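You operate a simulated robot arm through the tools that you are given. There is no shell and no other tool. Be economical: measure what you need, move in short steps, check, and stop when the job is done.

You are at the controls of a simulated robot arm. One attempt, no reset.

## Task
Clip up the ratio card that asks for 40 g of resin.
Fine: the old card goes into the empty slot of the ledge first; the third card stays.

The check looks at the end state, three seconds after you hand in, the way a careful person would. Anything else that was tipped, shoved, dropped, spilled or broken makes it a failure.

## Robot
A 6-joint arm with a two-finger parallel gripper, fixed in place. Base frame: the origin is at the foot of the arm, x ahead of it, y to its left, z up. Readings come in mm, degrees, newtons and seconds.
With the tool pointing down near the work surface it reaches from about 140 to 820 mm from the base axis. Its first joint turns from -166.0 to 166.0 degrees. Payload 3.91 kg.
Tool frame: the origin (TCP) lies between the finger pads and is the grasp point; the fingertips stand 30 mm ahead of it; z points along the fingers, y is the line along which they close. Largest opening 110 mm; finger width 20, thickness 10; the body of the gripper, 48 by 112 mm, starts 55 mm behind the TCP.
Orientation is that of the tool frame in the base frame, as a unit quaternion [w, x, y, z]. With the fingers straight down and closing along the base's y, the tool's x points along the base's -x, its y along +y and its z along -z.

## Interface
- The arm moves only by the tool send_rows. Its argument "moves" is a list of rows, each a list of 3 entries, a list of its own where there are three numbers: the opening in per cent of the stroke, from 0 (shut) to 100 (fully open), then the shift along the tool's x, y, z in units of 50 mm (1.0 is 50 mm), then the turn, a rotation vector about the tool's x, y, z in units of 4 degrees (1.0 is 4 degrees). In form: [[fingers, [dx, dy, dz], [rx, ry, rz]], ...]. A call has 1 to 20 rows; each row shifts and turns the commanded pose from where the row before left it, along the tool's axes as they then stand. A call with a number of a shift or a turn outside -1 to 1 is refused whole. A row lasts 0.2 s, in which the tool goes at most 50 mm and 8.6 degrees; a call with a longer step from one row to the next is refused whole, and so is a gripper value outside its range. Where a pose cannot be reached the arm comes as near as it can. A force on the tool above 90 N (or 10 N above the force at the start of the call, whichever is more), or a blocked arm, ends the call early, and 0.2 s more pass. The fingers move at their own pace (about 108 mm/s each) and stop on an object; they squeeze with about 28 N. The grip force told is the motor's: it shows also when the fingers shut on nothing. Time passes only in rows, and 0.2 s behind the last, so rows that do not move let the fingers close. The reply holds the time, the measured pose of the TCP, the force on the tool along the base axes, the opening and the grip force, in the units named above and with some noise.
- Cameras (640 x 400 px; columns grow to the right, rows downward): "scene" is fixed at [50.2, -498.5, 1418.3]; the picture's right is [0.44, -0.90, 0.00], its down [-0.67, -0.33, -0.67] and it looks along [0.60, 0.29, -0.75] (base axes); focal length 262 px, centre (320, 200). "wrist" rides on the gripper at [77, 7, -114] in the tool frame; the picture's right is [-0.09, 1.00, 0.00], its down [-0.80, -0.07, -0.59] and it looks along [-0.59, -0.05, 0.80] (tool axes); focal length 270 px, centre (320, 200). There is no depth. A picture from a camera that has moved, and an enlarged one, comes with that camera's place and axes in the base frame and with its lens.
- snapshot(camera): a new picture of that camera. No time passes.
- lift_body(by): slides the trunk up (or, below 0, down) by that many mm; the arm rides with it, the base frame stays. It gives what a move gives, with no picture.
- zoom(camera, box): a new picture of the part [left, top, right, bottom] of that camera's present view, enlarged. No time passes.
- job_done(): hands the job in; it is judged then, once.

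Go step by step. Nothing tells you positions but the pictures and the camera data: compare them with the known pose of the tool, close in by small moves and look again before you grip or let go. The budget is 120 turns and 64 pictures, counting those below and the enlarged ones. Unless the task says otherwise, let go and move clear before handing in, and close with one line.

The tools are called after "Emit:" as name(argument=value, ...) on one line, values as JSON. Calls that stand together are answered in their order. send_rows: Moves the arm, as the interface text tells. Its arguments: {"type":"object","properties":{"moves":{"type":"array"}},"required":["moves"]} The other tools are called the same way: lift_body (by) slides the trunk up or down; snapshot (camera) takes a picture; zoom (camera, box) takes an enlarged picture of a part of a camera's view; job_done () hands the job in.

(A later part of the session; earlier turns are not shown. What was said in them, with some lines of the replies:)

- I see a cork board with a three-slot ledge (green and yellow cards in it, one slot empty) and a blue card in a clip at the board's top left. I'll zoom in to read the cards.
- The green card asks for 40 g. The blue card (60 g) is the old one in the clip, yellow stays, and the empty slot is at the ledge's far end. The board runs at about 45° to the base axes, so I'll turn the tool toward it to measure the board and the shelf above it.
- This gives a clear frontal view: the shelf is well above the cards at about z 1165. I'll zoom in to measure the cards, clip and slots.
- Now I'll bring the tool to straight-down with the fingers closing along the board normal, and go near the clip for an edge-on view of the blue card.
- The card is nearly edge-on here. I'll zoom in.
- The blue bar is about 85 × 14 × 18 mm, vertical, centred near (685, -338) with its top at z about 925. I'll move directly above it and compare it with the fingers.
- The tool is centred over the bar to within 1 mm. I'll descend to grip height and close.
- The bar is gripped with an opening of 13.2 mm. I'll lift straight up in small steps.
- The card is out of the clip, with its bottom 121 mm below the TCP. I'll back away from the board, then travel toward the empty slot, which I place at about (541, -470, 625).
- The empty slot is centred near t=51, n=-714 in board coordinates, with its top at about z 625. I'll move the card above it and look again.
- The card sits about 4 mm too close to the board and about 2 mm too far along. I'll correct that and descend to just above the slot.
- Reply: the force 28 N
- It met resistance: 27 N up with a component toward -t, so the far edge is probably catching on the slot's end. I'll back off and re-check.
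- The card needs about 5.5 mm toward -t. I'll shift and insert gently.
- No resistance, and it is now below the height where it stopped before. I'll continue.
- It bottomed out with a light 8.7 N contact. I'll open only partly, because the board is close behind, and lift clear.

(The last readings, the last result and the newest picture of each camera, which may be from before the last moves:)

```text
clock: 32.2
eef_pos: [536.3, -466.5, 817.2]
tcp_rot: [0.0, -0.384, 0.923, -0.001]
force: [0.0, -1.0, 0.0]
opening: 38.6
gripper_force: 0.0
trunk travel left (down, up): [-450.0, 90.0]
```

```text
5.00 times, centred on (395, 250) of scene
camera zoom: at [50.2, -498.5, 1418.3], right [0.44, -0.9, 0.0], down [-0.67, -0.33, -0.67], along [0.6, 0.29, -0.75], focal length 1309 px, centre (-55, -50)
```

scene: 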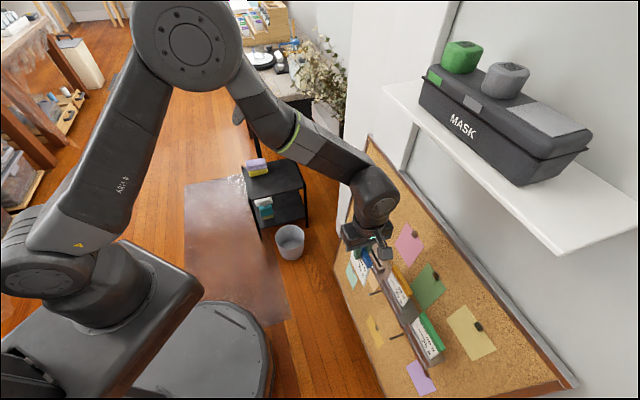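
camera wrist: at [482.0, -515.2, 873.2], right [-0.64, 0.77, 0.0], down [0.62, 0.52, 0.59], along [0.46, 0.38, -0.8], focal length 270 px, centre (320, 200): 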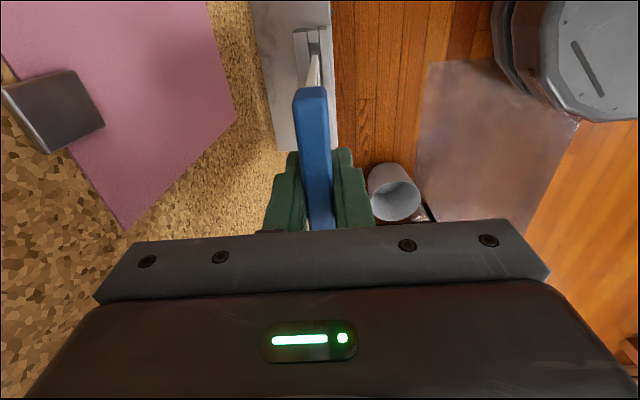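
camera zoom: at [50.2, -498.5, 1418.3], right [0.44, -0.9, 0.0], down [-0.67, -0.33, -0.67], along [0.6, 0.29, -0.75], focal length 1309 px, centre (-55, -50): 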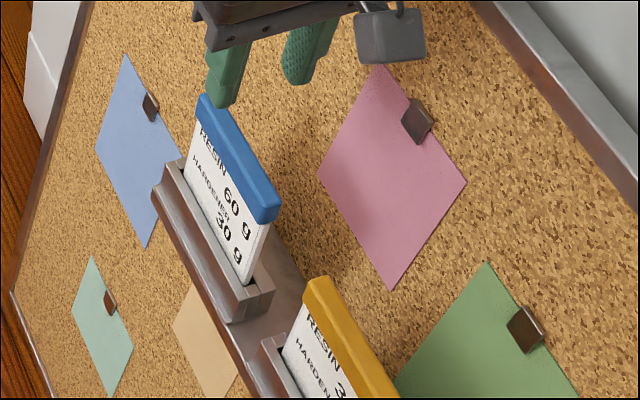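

The blue card is seated like the yellow one. I'll back off and travel to the green card's position for a view.

Emit:
send_rows(moves=[[35, [0, 0.7, 0], [0, 0, 0]], [35, [0, 0.7, 0], [0, 0, 0]], [35, [0.804, 0, 0], [0, 0, 0]], [35, [0.804, 0, 0], [0, 0, 0]], [35, [0.804, 0, 0], [0, 0, 0]], [35, [0.804, 0, 0], [0, 0, 0]], [35, [0.804, 0, 0], [0, 0, 0]], [35, [0.804, 0, 0], [0, 0, 0]], [35, [0.804, 0, 0], [0, 0, 0]], [35, [0, 0, 0], [0, 0, 0]]])

Emit:
snapshot(camera="wrist")

Emit:
snapshot(camera="scene")

```text
clock: 34.4
eef_pos: [289.9, -617.2, 818.5]
tcp_rot: [0.001, -0.383, 0.924, 0.0]
force: [0.1, 1.0, -1.1]
opening: 38.4
gripper_force: 0.0
trunk travel left (down, up): [-450.0, 90.0]
```

```text
20 pictures are left
camera wrist: at [231.4, -667.4, 932.4], right [-0.64, 0.77, 0.0], down [0.62, 0.52, 0.6], along [0.46, 0.38, -0.8], focal length 270 px, centre (320, 200)
```

wrist: 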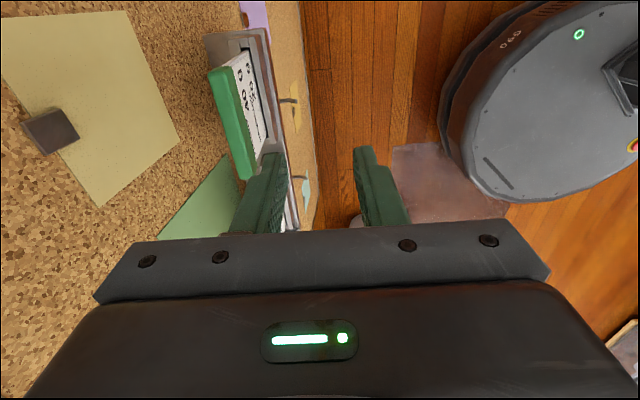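

```text
19 pictures are left
```

scene: 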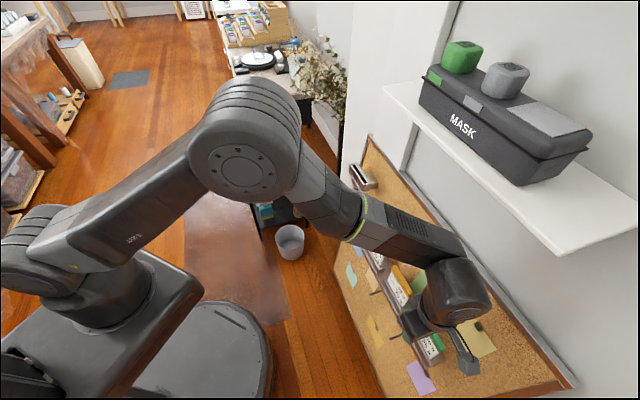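

Emit:
zoom(camera="wrist", box=[160, 60, 320, 185])

```text
3.20 times, centred on (240, 122) of wrist
camera zoom: at [231.4, -667.4, 932.4], right [-0.64, 0.77, 0.0], down [0.62, 0.52, 0.6], along [0.46, 0.38, -0.8], focal length 865 px, centre (576, 448)
```

zoom: 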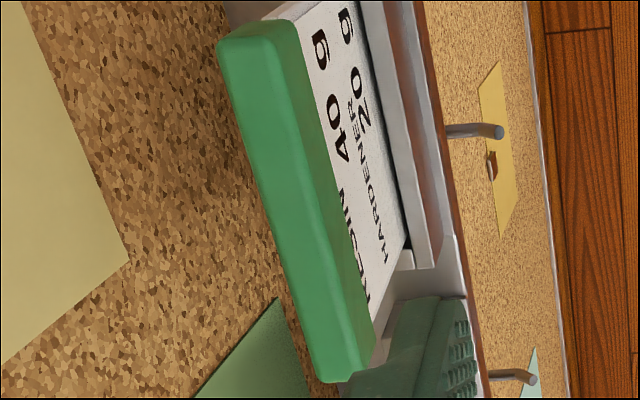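

Emit:
send_rows(moves=[[35, [-0.088, -0.5, 0], [0, 0, 0]], [35, [0, -0.5, 0.1], [0, 0, 0]], [35, [0, -0.42, 0.2], [0, 0, 0]], [35, [0, 0, 0], [0, 0, 0]]])

Emit:
snapshot(camera="wrist")

Emit:
zoom(camera="wrist", box=[260, 50, 372, 120])

```text
clock: 35.4
eef_pos: [341.6, -661.4, 802.5]
tcp_rot: [0.0, -0.383, 0.924, -0.001]
force: [1.1, -0.1, -0.5]
opening: 38.6
gripper_force: 0.2
trunk travel left (down, up): [-450.0, 90.0]
```

```text
17 pictures are left
camera wrist: at [283.6, -712.5, 917.7], right [-0.64, 0.77, 0.0], down [0.62, 0.52, 0.59], along [0.46, 0.38, -0.8], focal length 270 px, centre (320, 200)
```

wrist: 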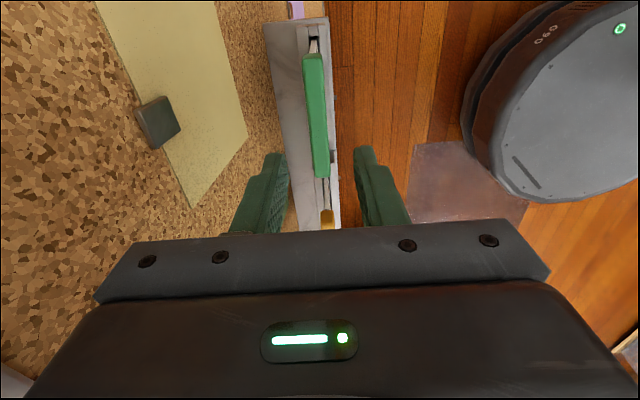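

```text
5.71 times, centred on (316, 85) of wrist
camera zoom: at [283.6, -712.5, 917.7], right [-0.64, 0.77, 0.0], down [0.62, 0.52, 0.59], along [0.46, 0.38, -0.8], focal length 1544 px, centre (343, 857)
```

zoom: 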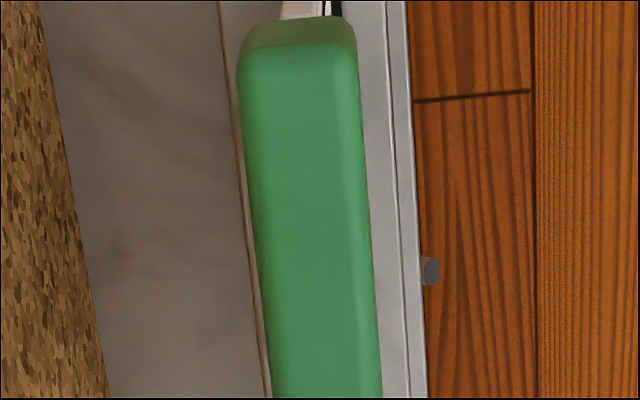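

The tool is about 2 mm off in n. I'll correct that, descend and close gently.

Emit:
send_rows(moves=[[35, [0, -0.04, 0.2], [0, 0, 0]], [35, [0, 0, 0.4], [0, 0, 0]], [35, [0, 0, 0.4], [0, 0, 0]], [35, [0, 0, 0.4], [0, 0, 0]], [35, [0, 0, 0.2], [0, 0, 0]], [35, [0, 0, 0], [0, 0, 0]]])

Emit:
snapshot(camera="wrist")

```text
clock: 36.8
eef_pos: [342.1, -664.2, 722.0]
tcp_rot: [0.001, -0.382, 0.924, 0.0]
force: [-0.9, 0.0, -0.7]
opening: 38.5
gripper_force: 0.2
trunk travel left (down, up): [-450.0, 90.0]
```

```text
15 pictures are left
camera wrist: at [284.7, -714.6, 835.9], right [-0.64, 0.77, 0.0], down [0.62, 0.52, 0.59], along [0.46, 0.38, -0.8], focal length 270 px, centre (320, 200)
```

wrist: 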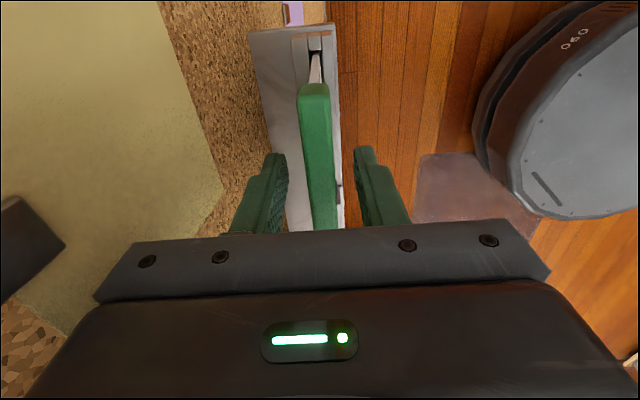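

Emit:
send_rows(moves=[[0, [0, 0, 0], [0, 0, 0]], [0, [0, 0, 0], [0, 0, 0]], [0, [0, 0, 0], [0, 0, 0]], [0, [0, 0, 0], [0, 0, 0]]])

Emit:
send_rows(moves=[[0, [0, 0, -0.1], [0, 0, 0]], [0, [0, 0, -0.15], [0, 0, 0]], [0, [0, 0, -0.15], [0, 0, 0]], [0, [0, 0, -0.2], [0, 0, 0]], [0, [0, 0, -0.2], [0, 0, 0]], [0, [0, 0, -0.2], [0, 0, 0]], [0, [0, 0, 0], [0, 0, 0]]])

Emit:
zoom(camera="wrist", box=[240, 0, 400, 100])

Emit:
zoom(camera="scene", box=[380, 240, 500, 370])

```text
clock: 37.8
eef_pos: [342.4, -663.7, 720.2]
tcp_rot: [0.0, -0.383, 0.924, -0.001]
force: [0.1, -0.5, -0.2]
opening: 13.1
gripper_force: 27.6
trunk travel left (down, up): [-450.0, 90.0]
```

```text
clock: 39.4
eef_pos: [341.8, -665.2, 773.0]
tcp_rot: [-0.001, -0.382, 0.924, 0.001]
force: [0.2, 0.0, 0.0]
opening: 13.0
gripper_force: 28.0
trunk travel left (down, up): [-450.0, 90.0]
```

```text
4.00 times, centred on (320, 50) of wrist
camera zoom: at [283.9, -715.8, 887.7], right [-0.64, 0.77, 0.0], down [0.62, 0.52, 0.59], along [0.46, 0.38, -0.8], focal length 1081 px, centre (320, 800)
```

zoom: 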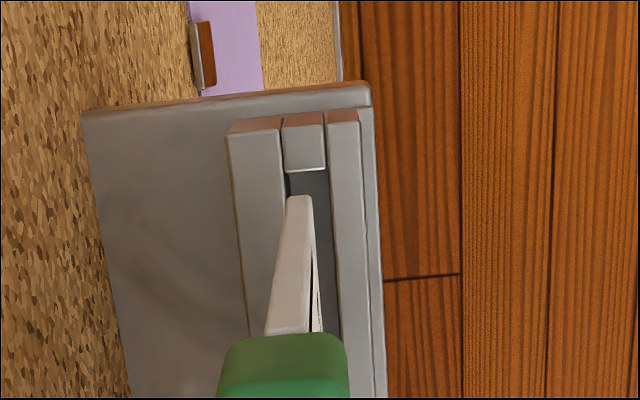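

```text
3.08 times, centred on (440, 305) of scene
camera zoom: at [50.2, -498.5, 1418.3], right [0.44, -0.9, 0.0], down [-0.67, -0.33, -0.67], along [0.6, 0.29, -0.75], focal length 806 px, centre (-49, -123)
```

zoom: 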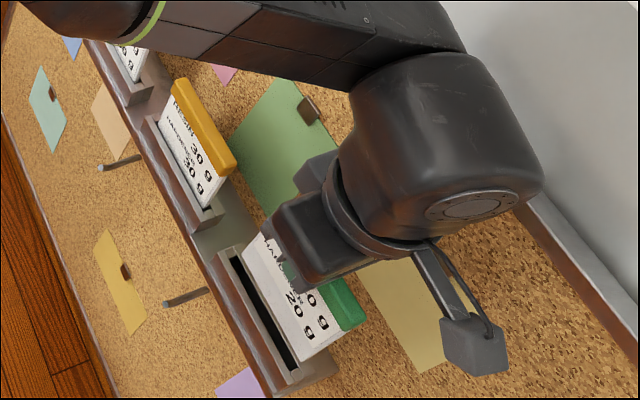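

The green card is out. I'll back away from the board, rise, and travel to the clip well clear of the shelf.

Emit:
send_rows(moves=[[0, [0, 0.4, 0], [0, 0, 0]], [0, [0, 0.68, 0], [0, 0, 0]], [0, [0, 0.68, 0], [0, 0, 0]], [0, [0, 0.68, 0], [0, 0, 0]], [0, [-0.79, 0, -0.37], [0, 0, 0]], [0, [-0.79, 0, -0.37], [0, 0, 0]], [0, [-0.79, 0, -0.37], [0, 0, 0]], [0, [-0.79, 0, -0.37], [0, 0, 0]], [0, [-0.79, 0, -0.37], [0, 0, 0]], [0, [-0.79, 0, -0.37], [0, 0, 0]], [0, [-0.79, 0, -0.37], [0, 0, 0]], [0, [-0.79, 0, -0.37], [0, 0, 0]], [0, [-0.79, 0, -0.37], [0, 0, 0]], [0, [-0.79, 0, -0.37], [0, 0, 0]], [0, [-0.79, 0, -0.37], [0, 0, 0]], [0, [-0.79, 0, -0.37], [0, 0, 0]], [0, [0, 0, 0], [0, 0, 0]]])

```text
clock: 43.0
eef_pos: [591.0, -245.0, 995.6]
tcp_rot: [0.001, -0.383, 0.924, 0.0]
force: [0.1, -0.4, -0.6]
opening: 13.1
gripper_force: 27.6
trunk travel left (down, up): [-450.0, 90.0]
```

Emit:
send_rows(moves=[[0, [-0.07, -0.7, 0], [0, 0, 0]], [0, [0, -0.7, 0], [0, 0, 0]], [0, [0, -0.7, 0], [0, 0, 0]], [0, [0, -0.5, 0], [0, 0, 0]], [0, [0, 0, 0], [0, 0, 0]]])

Emit:
zoom(camera="wrist", box=[250, 0, 390, 100])

Emit:
zoom(camera="scene", box=[325, 140, 405, 195])

```text
clock: 44.2
eef_pos: [683.3, -334.2, 994.8]
tcp_rot: [0.0, -0.383, 0.924, 0.0]
force: [-0.3, -0.3, -0.7]
opening: 13.2
gripper_force: 28.3
trunk travel left (down, up): [-450.0, 90.0]
```

```text
4.00 times, centred on (320, 50) of wrist
camera zoom: at [624.6, -385.3, 1109.1], right [-0.64, 0.77, 0.0], down [0.62, 0.52, 0.59], along [0.46, 0.38, -0.8], focal length 1081 px, centre (320, 800)
```

zoom: 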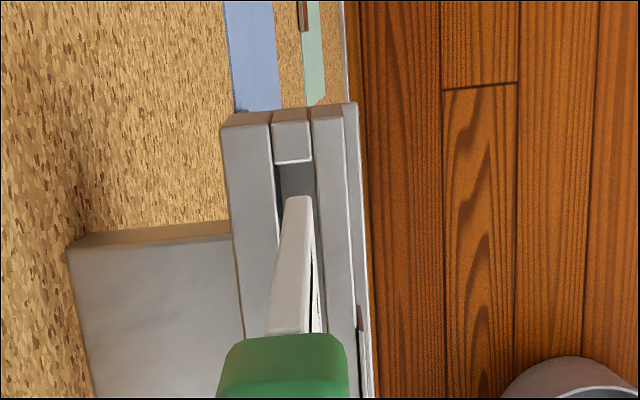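

```text
7.27 times, centred on (365, 168) of scene
camera zoom: at [50.2, -498.5, 1418.3], right [0.44, -0.9, 0.0], down [-0.67, -0.33, -0.67], along [0.6, 0.29, -0.75], focal length 1905 px, centre (-7, 436)
```

zoom: 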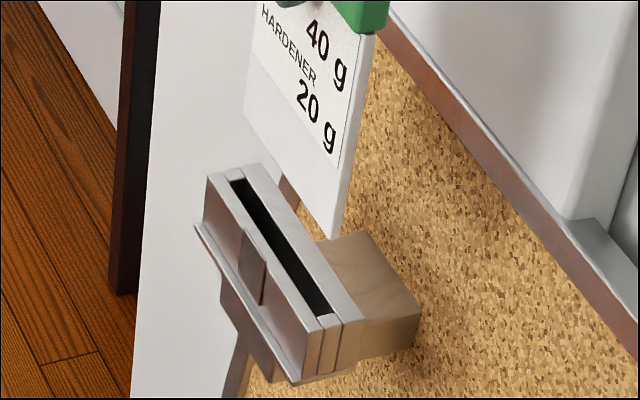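

I'll lower it to just above the clip before the fine alignment.

Emit:
send_rows(moves=[[0, [0, -0.02, 0], [0, 0, 0]], [0, [0, 0, 0.2], [0, 0, 0]], [0, [0, 0, 0.2], [0, 0, 0]], [0, [0, 0, 0.14], [0, 0, 0]], [0, [0, 0, 0], [0, 0, 0]]])

Emit:
zoom(camera="wrist", box=[250, 0, 390, 100])

Emit:
zoom(camera="scene", box=[335, 150, 391, 185])

```text
clock: 45.4
eef_pos: [686.2, -334.5, 968.8]
tcp_rot: [0.0, -0.383, 0.924, -0.001]
force: [0.3, 0.2, 0.3]
opening: 13.1
gripper_force: 28.2
trunk travel left (down, up): [-450.0, 90.0]
```

```text
4.00 times, centred on (320, 50) of wrist
camera zoom: at [627.9, -385.0, 1082.9], right [-0.64, 0.77, 0.0], down [0.62, 0.52, 0.59], along [0.46, 0.38, -0.8], focal length 1081 px, centre (320, 800)
```

zoom: 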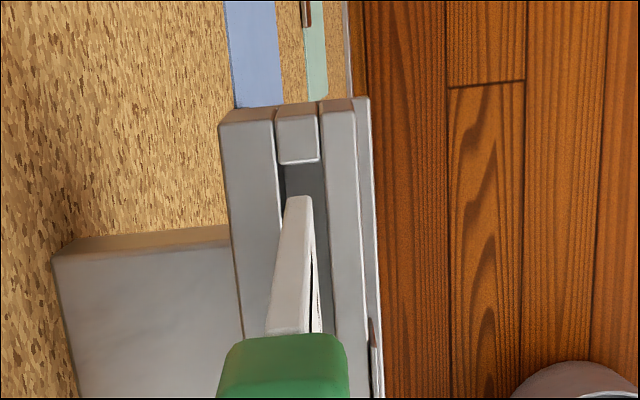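

```text
11.43 times, centred on (363, 168) of scene
camera zoom: at [50.2, -498.5, 1418.3], right [0.44, -0.9, 0.0], down [-0.67, -0.33, -0.67], along [0.6, 0.29, -0.75], focal length 2993 px, centre (-171, 571)
```

zoom: 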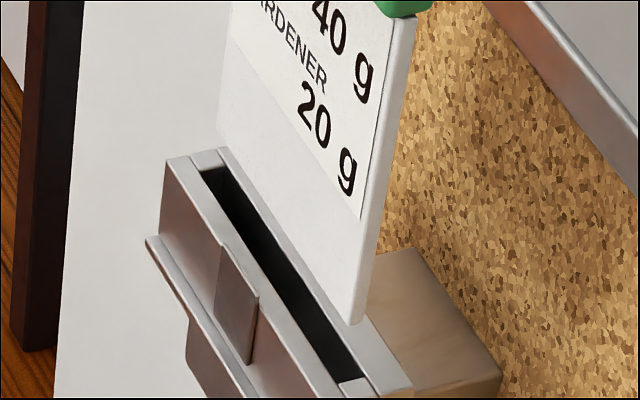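

Emit:
send_rows(moves=[[0, [0.05, 0.014, 0], [0, 0, 0]], [0, [0, 0, 0.06], [0, 0, 0]], [0, [0, 0, 0.06], [0, 0, 0]], [0, [0, 0, 0], [0, 0, 0]]])

Emit:
zoom(camera="wrist", box=[250, 0, 390, 100])

```text
clock: 46.4
eef_pos: [684.3, -335.5, 962.5]
tcp_rot: [0.0, -0.383, 0.924, 0.0]
force: [-0.1, -0.3, -1.4]
opening: 12.8
gripper_force: 27.9
trunk travel left (down, up): [-450.0, 90.0]
```

```text
4.00 times, centred on (320, 50) of wrist
camera zoom: at [626.7, -385.1, 1076.3], right [-0.64, 0.77, 0.0], down [0.62, 0.52, 0.59], along [0.46, 0.38, -0.8], focal length 1081 px, centre (320, 800)
```

zoom: 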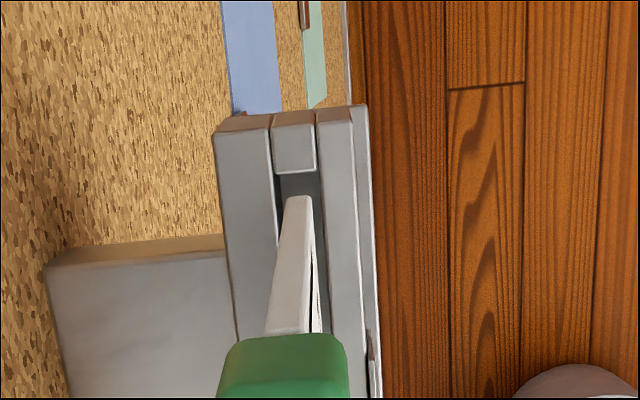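

It's aligned in the slot view. I'll nudge slightly and continue down.

Emit:
send_rows(moves=[[0, [0.025, 0, 0], [0, 0, 0]], [0, [0, 0, 0.06], [0, 0, 0]], [0, [0, 0, 0.06], [0, 0, 0]], [0, [0, 0, 0], [0, 0, 0]]])

Emit:
send_rows(moves=[[0, [0, 0, 0.05], [0, 0, 0]], [0, [0, 0, 0.05], [0, 0, 0]], [0, [0, 0, 0], [0, 0, 0]]])

```text
clock: 47.4
eef_pos: [683.3, -336.1, 956.9]
tcp_rot: [0.0, -0.383, 0.924, 0.0]
force: [-0.4, 0.0, 0.4]
opening: 13.1
gripper_force: 28.1
trunk travel left (down, up): [-450.0, 90.0]
```

```text
clock: 48.2
eef_pos: [683.0, -337.1, 950.8]
tcp_rot: [-0.001, -0.383, 0.924, 0.0]
force: [0.0, -0.8, -1.0]
opening: 13.1
gripper_force: 27.8
trunk travel left (down, up): [-450.0, 90.0]
```

Emit:
send_rows(moves=[[0, [0, 0, 0.06], [0, 0, 0]], [0, [0, 0, 0.06], [0, 0, 0]], [0, [0, 0, 0], [0, 0, 0]]])

Emit:
zoom(camera="wrist", box=[250, 0, 390, 100])

Emit:
zoom(camera="scene", box=[320, 120, 400, 200])

```text
clock: 49.0
eef_pos: [683.6, -334.4, 944.3]
tcp_rot: [0.0, -0.383, 0.924, 0.0]
force: [0.9, -0.6, -1.3]
opening: 13.1
gripper_force: 28.2
trunk travel left (down, up): [-450.0, 90.0]
```

```text
4.00 times, centred on (320, 50) of wrist
camera zoom: at [625.9, -385.6, 1058.8], right [-0.64, 0.77, 0.0], down [0.62, 0.52, 0.59], along [0.46, 0.38, -0.8], focal length 1081 px, centre (320, 800)
```

zoom: 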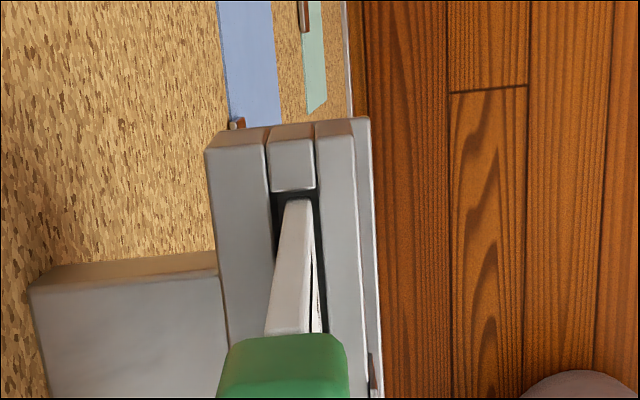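

```text
5.00 times, centred on (360, 160) of scene
camera zoom: at [50.2, -498.5, 1418.3], right [0.44, -0.9, 0.0], down [-0.67, -0.33, -0.67], along [0.6, 0.29, -0.75], focal length 1309 px, centre (120, 400)
```

zoom: 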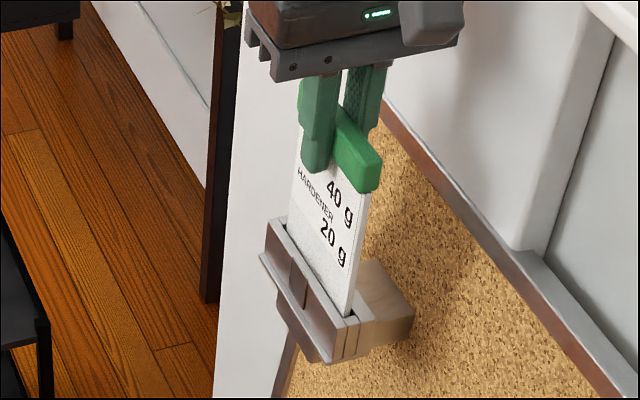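

The card is in the clip. I'll continue down toward the seat at about z 918.

Emit:
send_rows(moves=[[0, [0, 0, 0.08], [0, 0, 0]], [0, [0, 0, 0.08], [0, 0, 0]], [0, [0, 0, 0.08], [0, 0, 0]], [0, [0, 0, 0.08], [0, 0, 0]], [0, [0, 0, 0], [0, 0, 0]]])

Emit:
send_rows(moves=[[0, [0, 0, 0.05], [0, 0, 0]], [0, [0, 0, 0], [0, 0, 0]]])

Emit:
send_rows(moves=[[0, [0, 0, 0.04], [0, 0, 0]], [0, [0, 0, 0], [0, 0, 0]]])

```text
clock: 50.2
eef_pos: [681.6, -335.0, 930.2]
tcp_rot: [0.001, -0.383, 0.924, 0.0]
force: [-0.8, -0.5, -0.3]
opening: 13.1
gripper_force: 27.7
trunk travel left (down, up): [-450.0, 90.0]
```

```text
clock: 50.8
eef_pos: [683.8, -335.3, 928.1]
tcp_rot: [0.0, -0.383, 0.924, 0.0]
force: [0.5, 0.4, -0.6]
opening: 13.2
gripper_force: 28.1
trunk travel left (down, up): [-450.0, 90.0]
```

```text
clock: 51.4
eef_pos: [682.6, -336.4, 924.4]
tcp_rot: [0.0, -0.383, 0.924, 0.0]
force: [0.0, 0.2, 0.5]
opening: 13.1
gripper_force: 28.4
trunk travel left (down, up): [-450.0, 90.0]
```

Emit:
send_rows(moves=[[0, [0, 0, 0.06], [0, 0, 0]], [0, [0, 0, 0], [0, 0, 0]]])

Emit:
send_rows(moves=[[0, [0, 0, 0.04], [0, 0, 0]], [0, [0, 0, 0], [0, 0, 0]]])

```text
clock: 52.0
eef_pos: [684.1, -335.4, 922.5]
tcp_rot: [0.0, -0.383, 0.924, 0.0]
force: [0.1, 0.0, -0.5]
opening: 12.9
gripper_force: 27.9
trunk travel left (down, up): [-450.0, 90.0]
```

```text
clock: 52.6
eef_pos: [684.3, -334.3, 922.9]
tcp_rot: [0.002, -0.383, 0.924, -0.001]
force: [5.9, 1.7, 11.0]
opening: 13.3
gripper_force: 27.6
trunk travel left (down, up): [-450.0, 90.0]
```

Emit:
zoom(camera="scene", box=[335, 130, 395, 200])

```text
5.71 times, centred on (365, 165) of scene
camera zoom: at [50.2, -498.5, 1418.3], right [0.44, -0.9, 0.0], down [-0.67, -0.33, -0.67], along [0.6, 0.29, -0.75], focal length 1496 px, centre (63, 400)
```

zoom: 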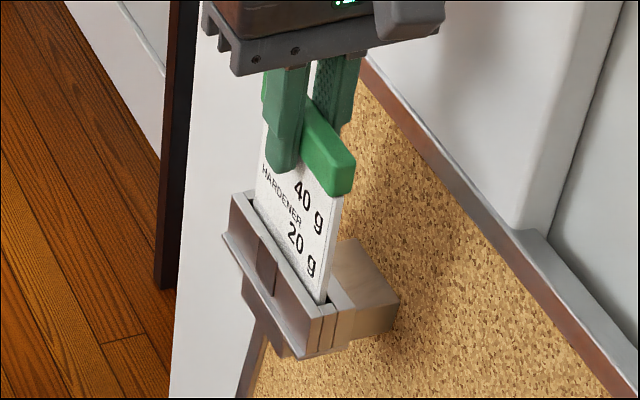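

The green card sits exactly where the blue one did. I'll release, rise and back away.

Emit:
send_rows(moves=[[40, [0, 0, 0], [0, 0, 0]], [40, [0, 0, 0], [0, 0, 0]], [40, [0, 0, -0.2], [0, 0, 0]], [40, [0, 0, -0.5], [0, 0, 0]], [40, [0, 0, -0.7], [0, 0, 0]], [40, [0, 0.7, 0], [0, 0, 0]], [40, [0, 0.8, 0], [0, 0, 0]], [40, [0, 0.8, 0], [0, 0, 0]], [40, [0, 0.8, 0], [0, 0, 0]], [40, [0, 0, 0], [0, 0, 0]]])

Emit:
snapshot(camera="scene")

Emit:
zoom(camera="scene", box=[335, 130, 475, 370])

```text
clock: 54.8
eef_pos: [573.7, -226.2, 994.7]
tcp_rot: [0.0, -0.383, 0.924, 0.0]
force: [-0.4, 0.8, -1.0]
opening: 43.8
gripper_force: 0.0
trunk travel left (down, up): [-450.0, 90.0]
```

```text
4 pictures are left
```

scene: 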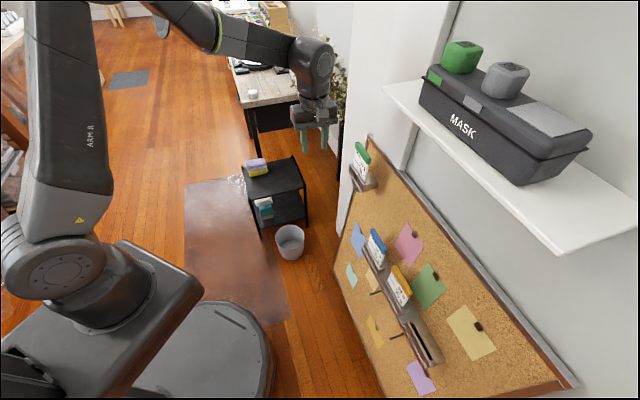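

```text
1.67 times, centred on (405, 250) of scene
camera zoom: at [50.2, -498.5, 1418.3], right [0.44, -0.9, 0.0], down [-0.67, -0.33, -0.67], along [0.6, 0.29, -0.75], focal length 436 px, centre (178, 117)
```

zoom: 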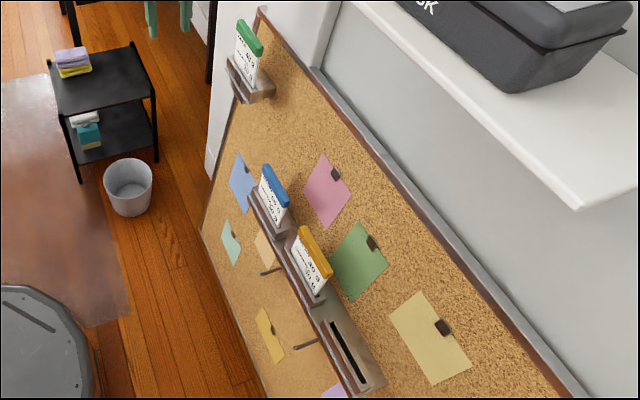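

The green card is in the clip, the blue card is in the slot that was empty, and the yellow card has not moved. The arm is clear, so I'm handing in.

Emit:
job_done()

```text
The job is handed in.
```

The 40 g resin card (green) is now in the clip. The old 60 g card (blue) is in the ledge slot that was empty, the 30 g card (yellow) was left where it was, and the job is handed in.
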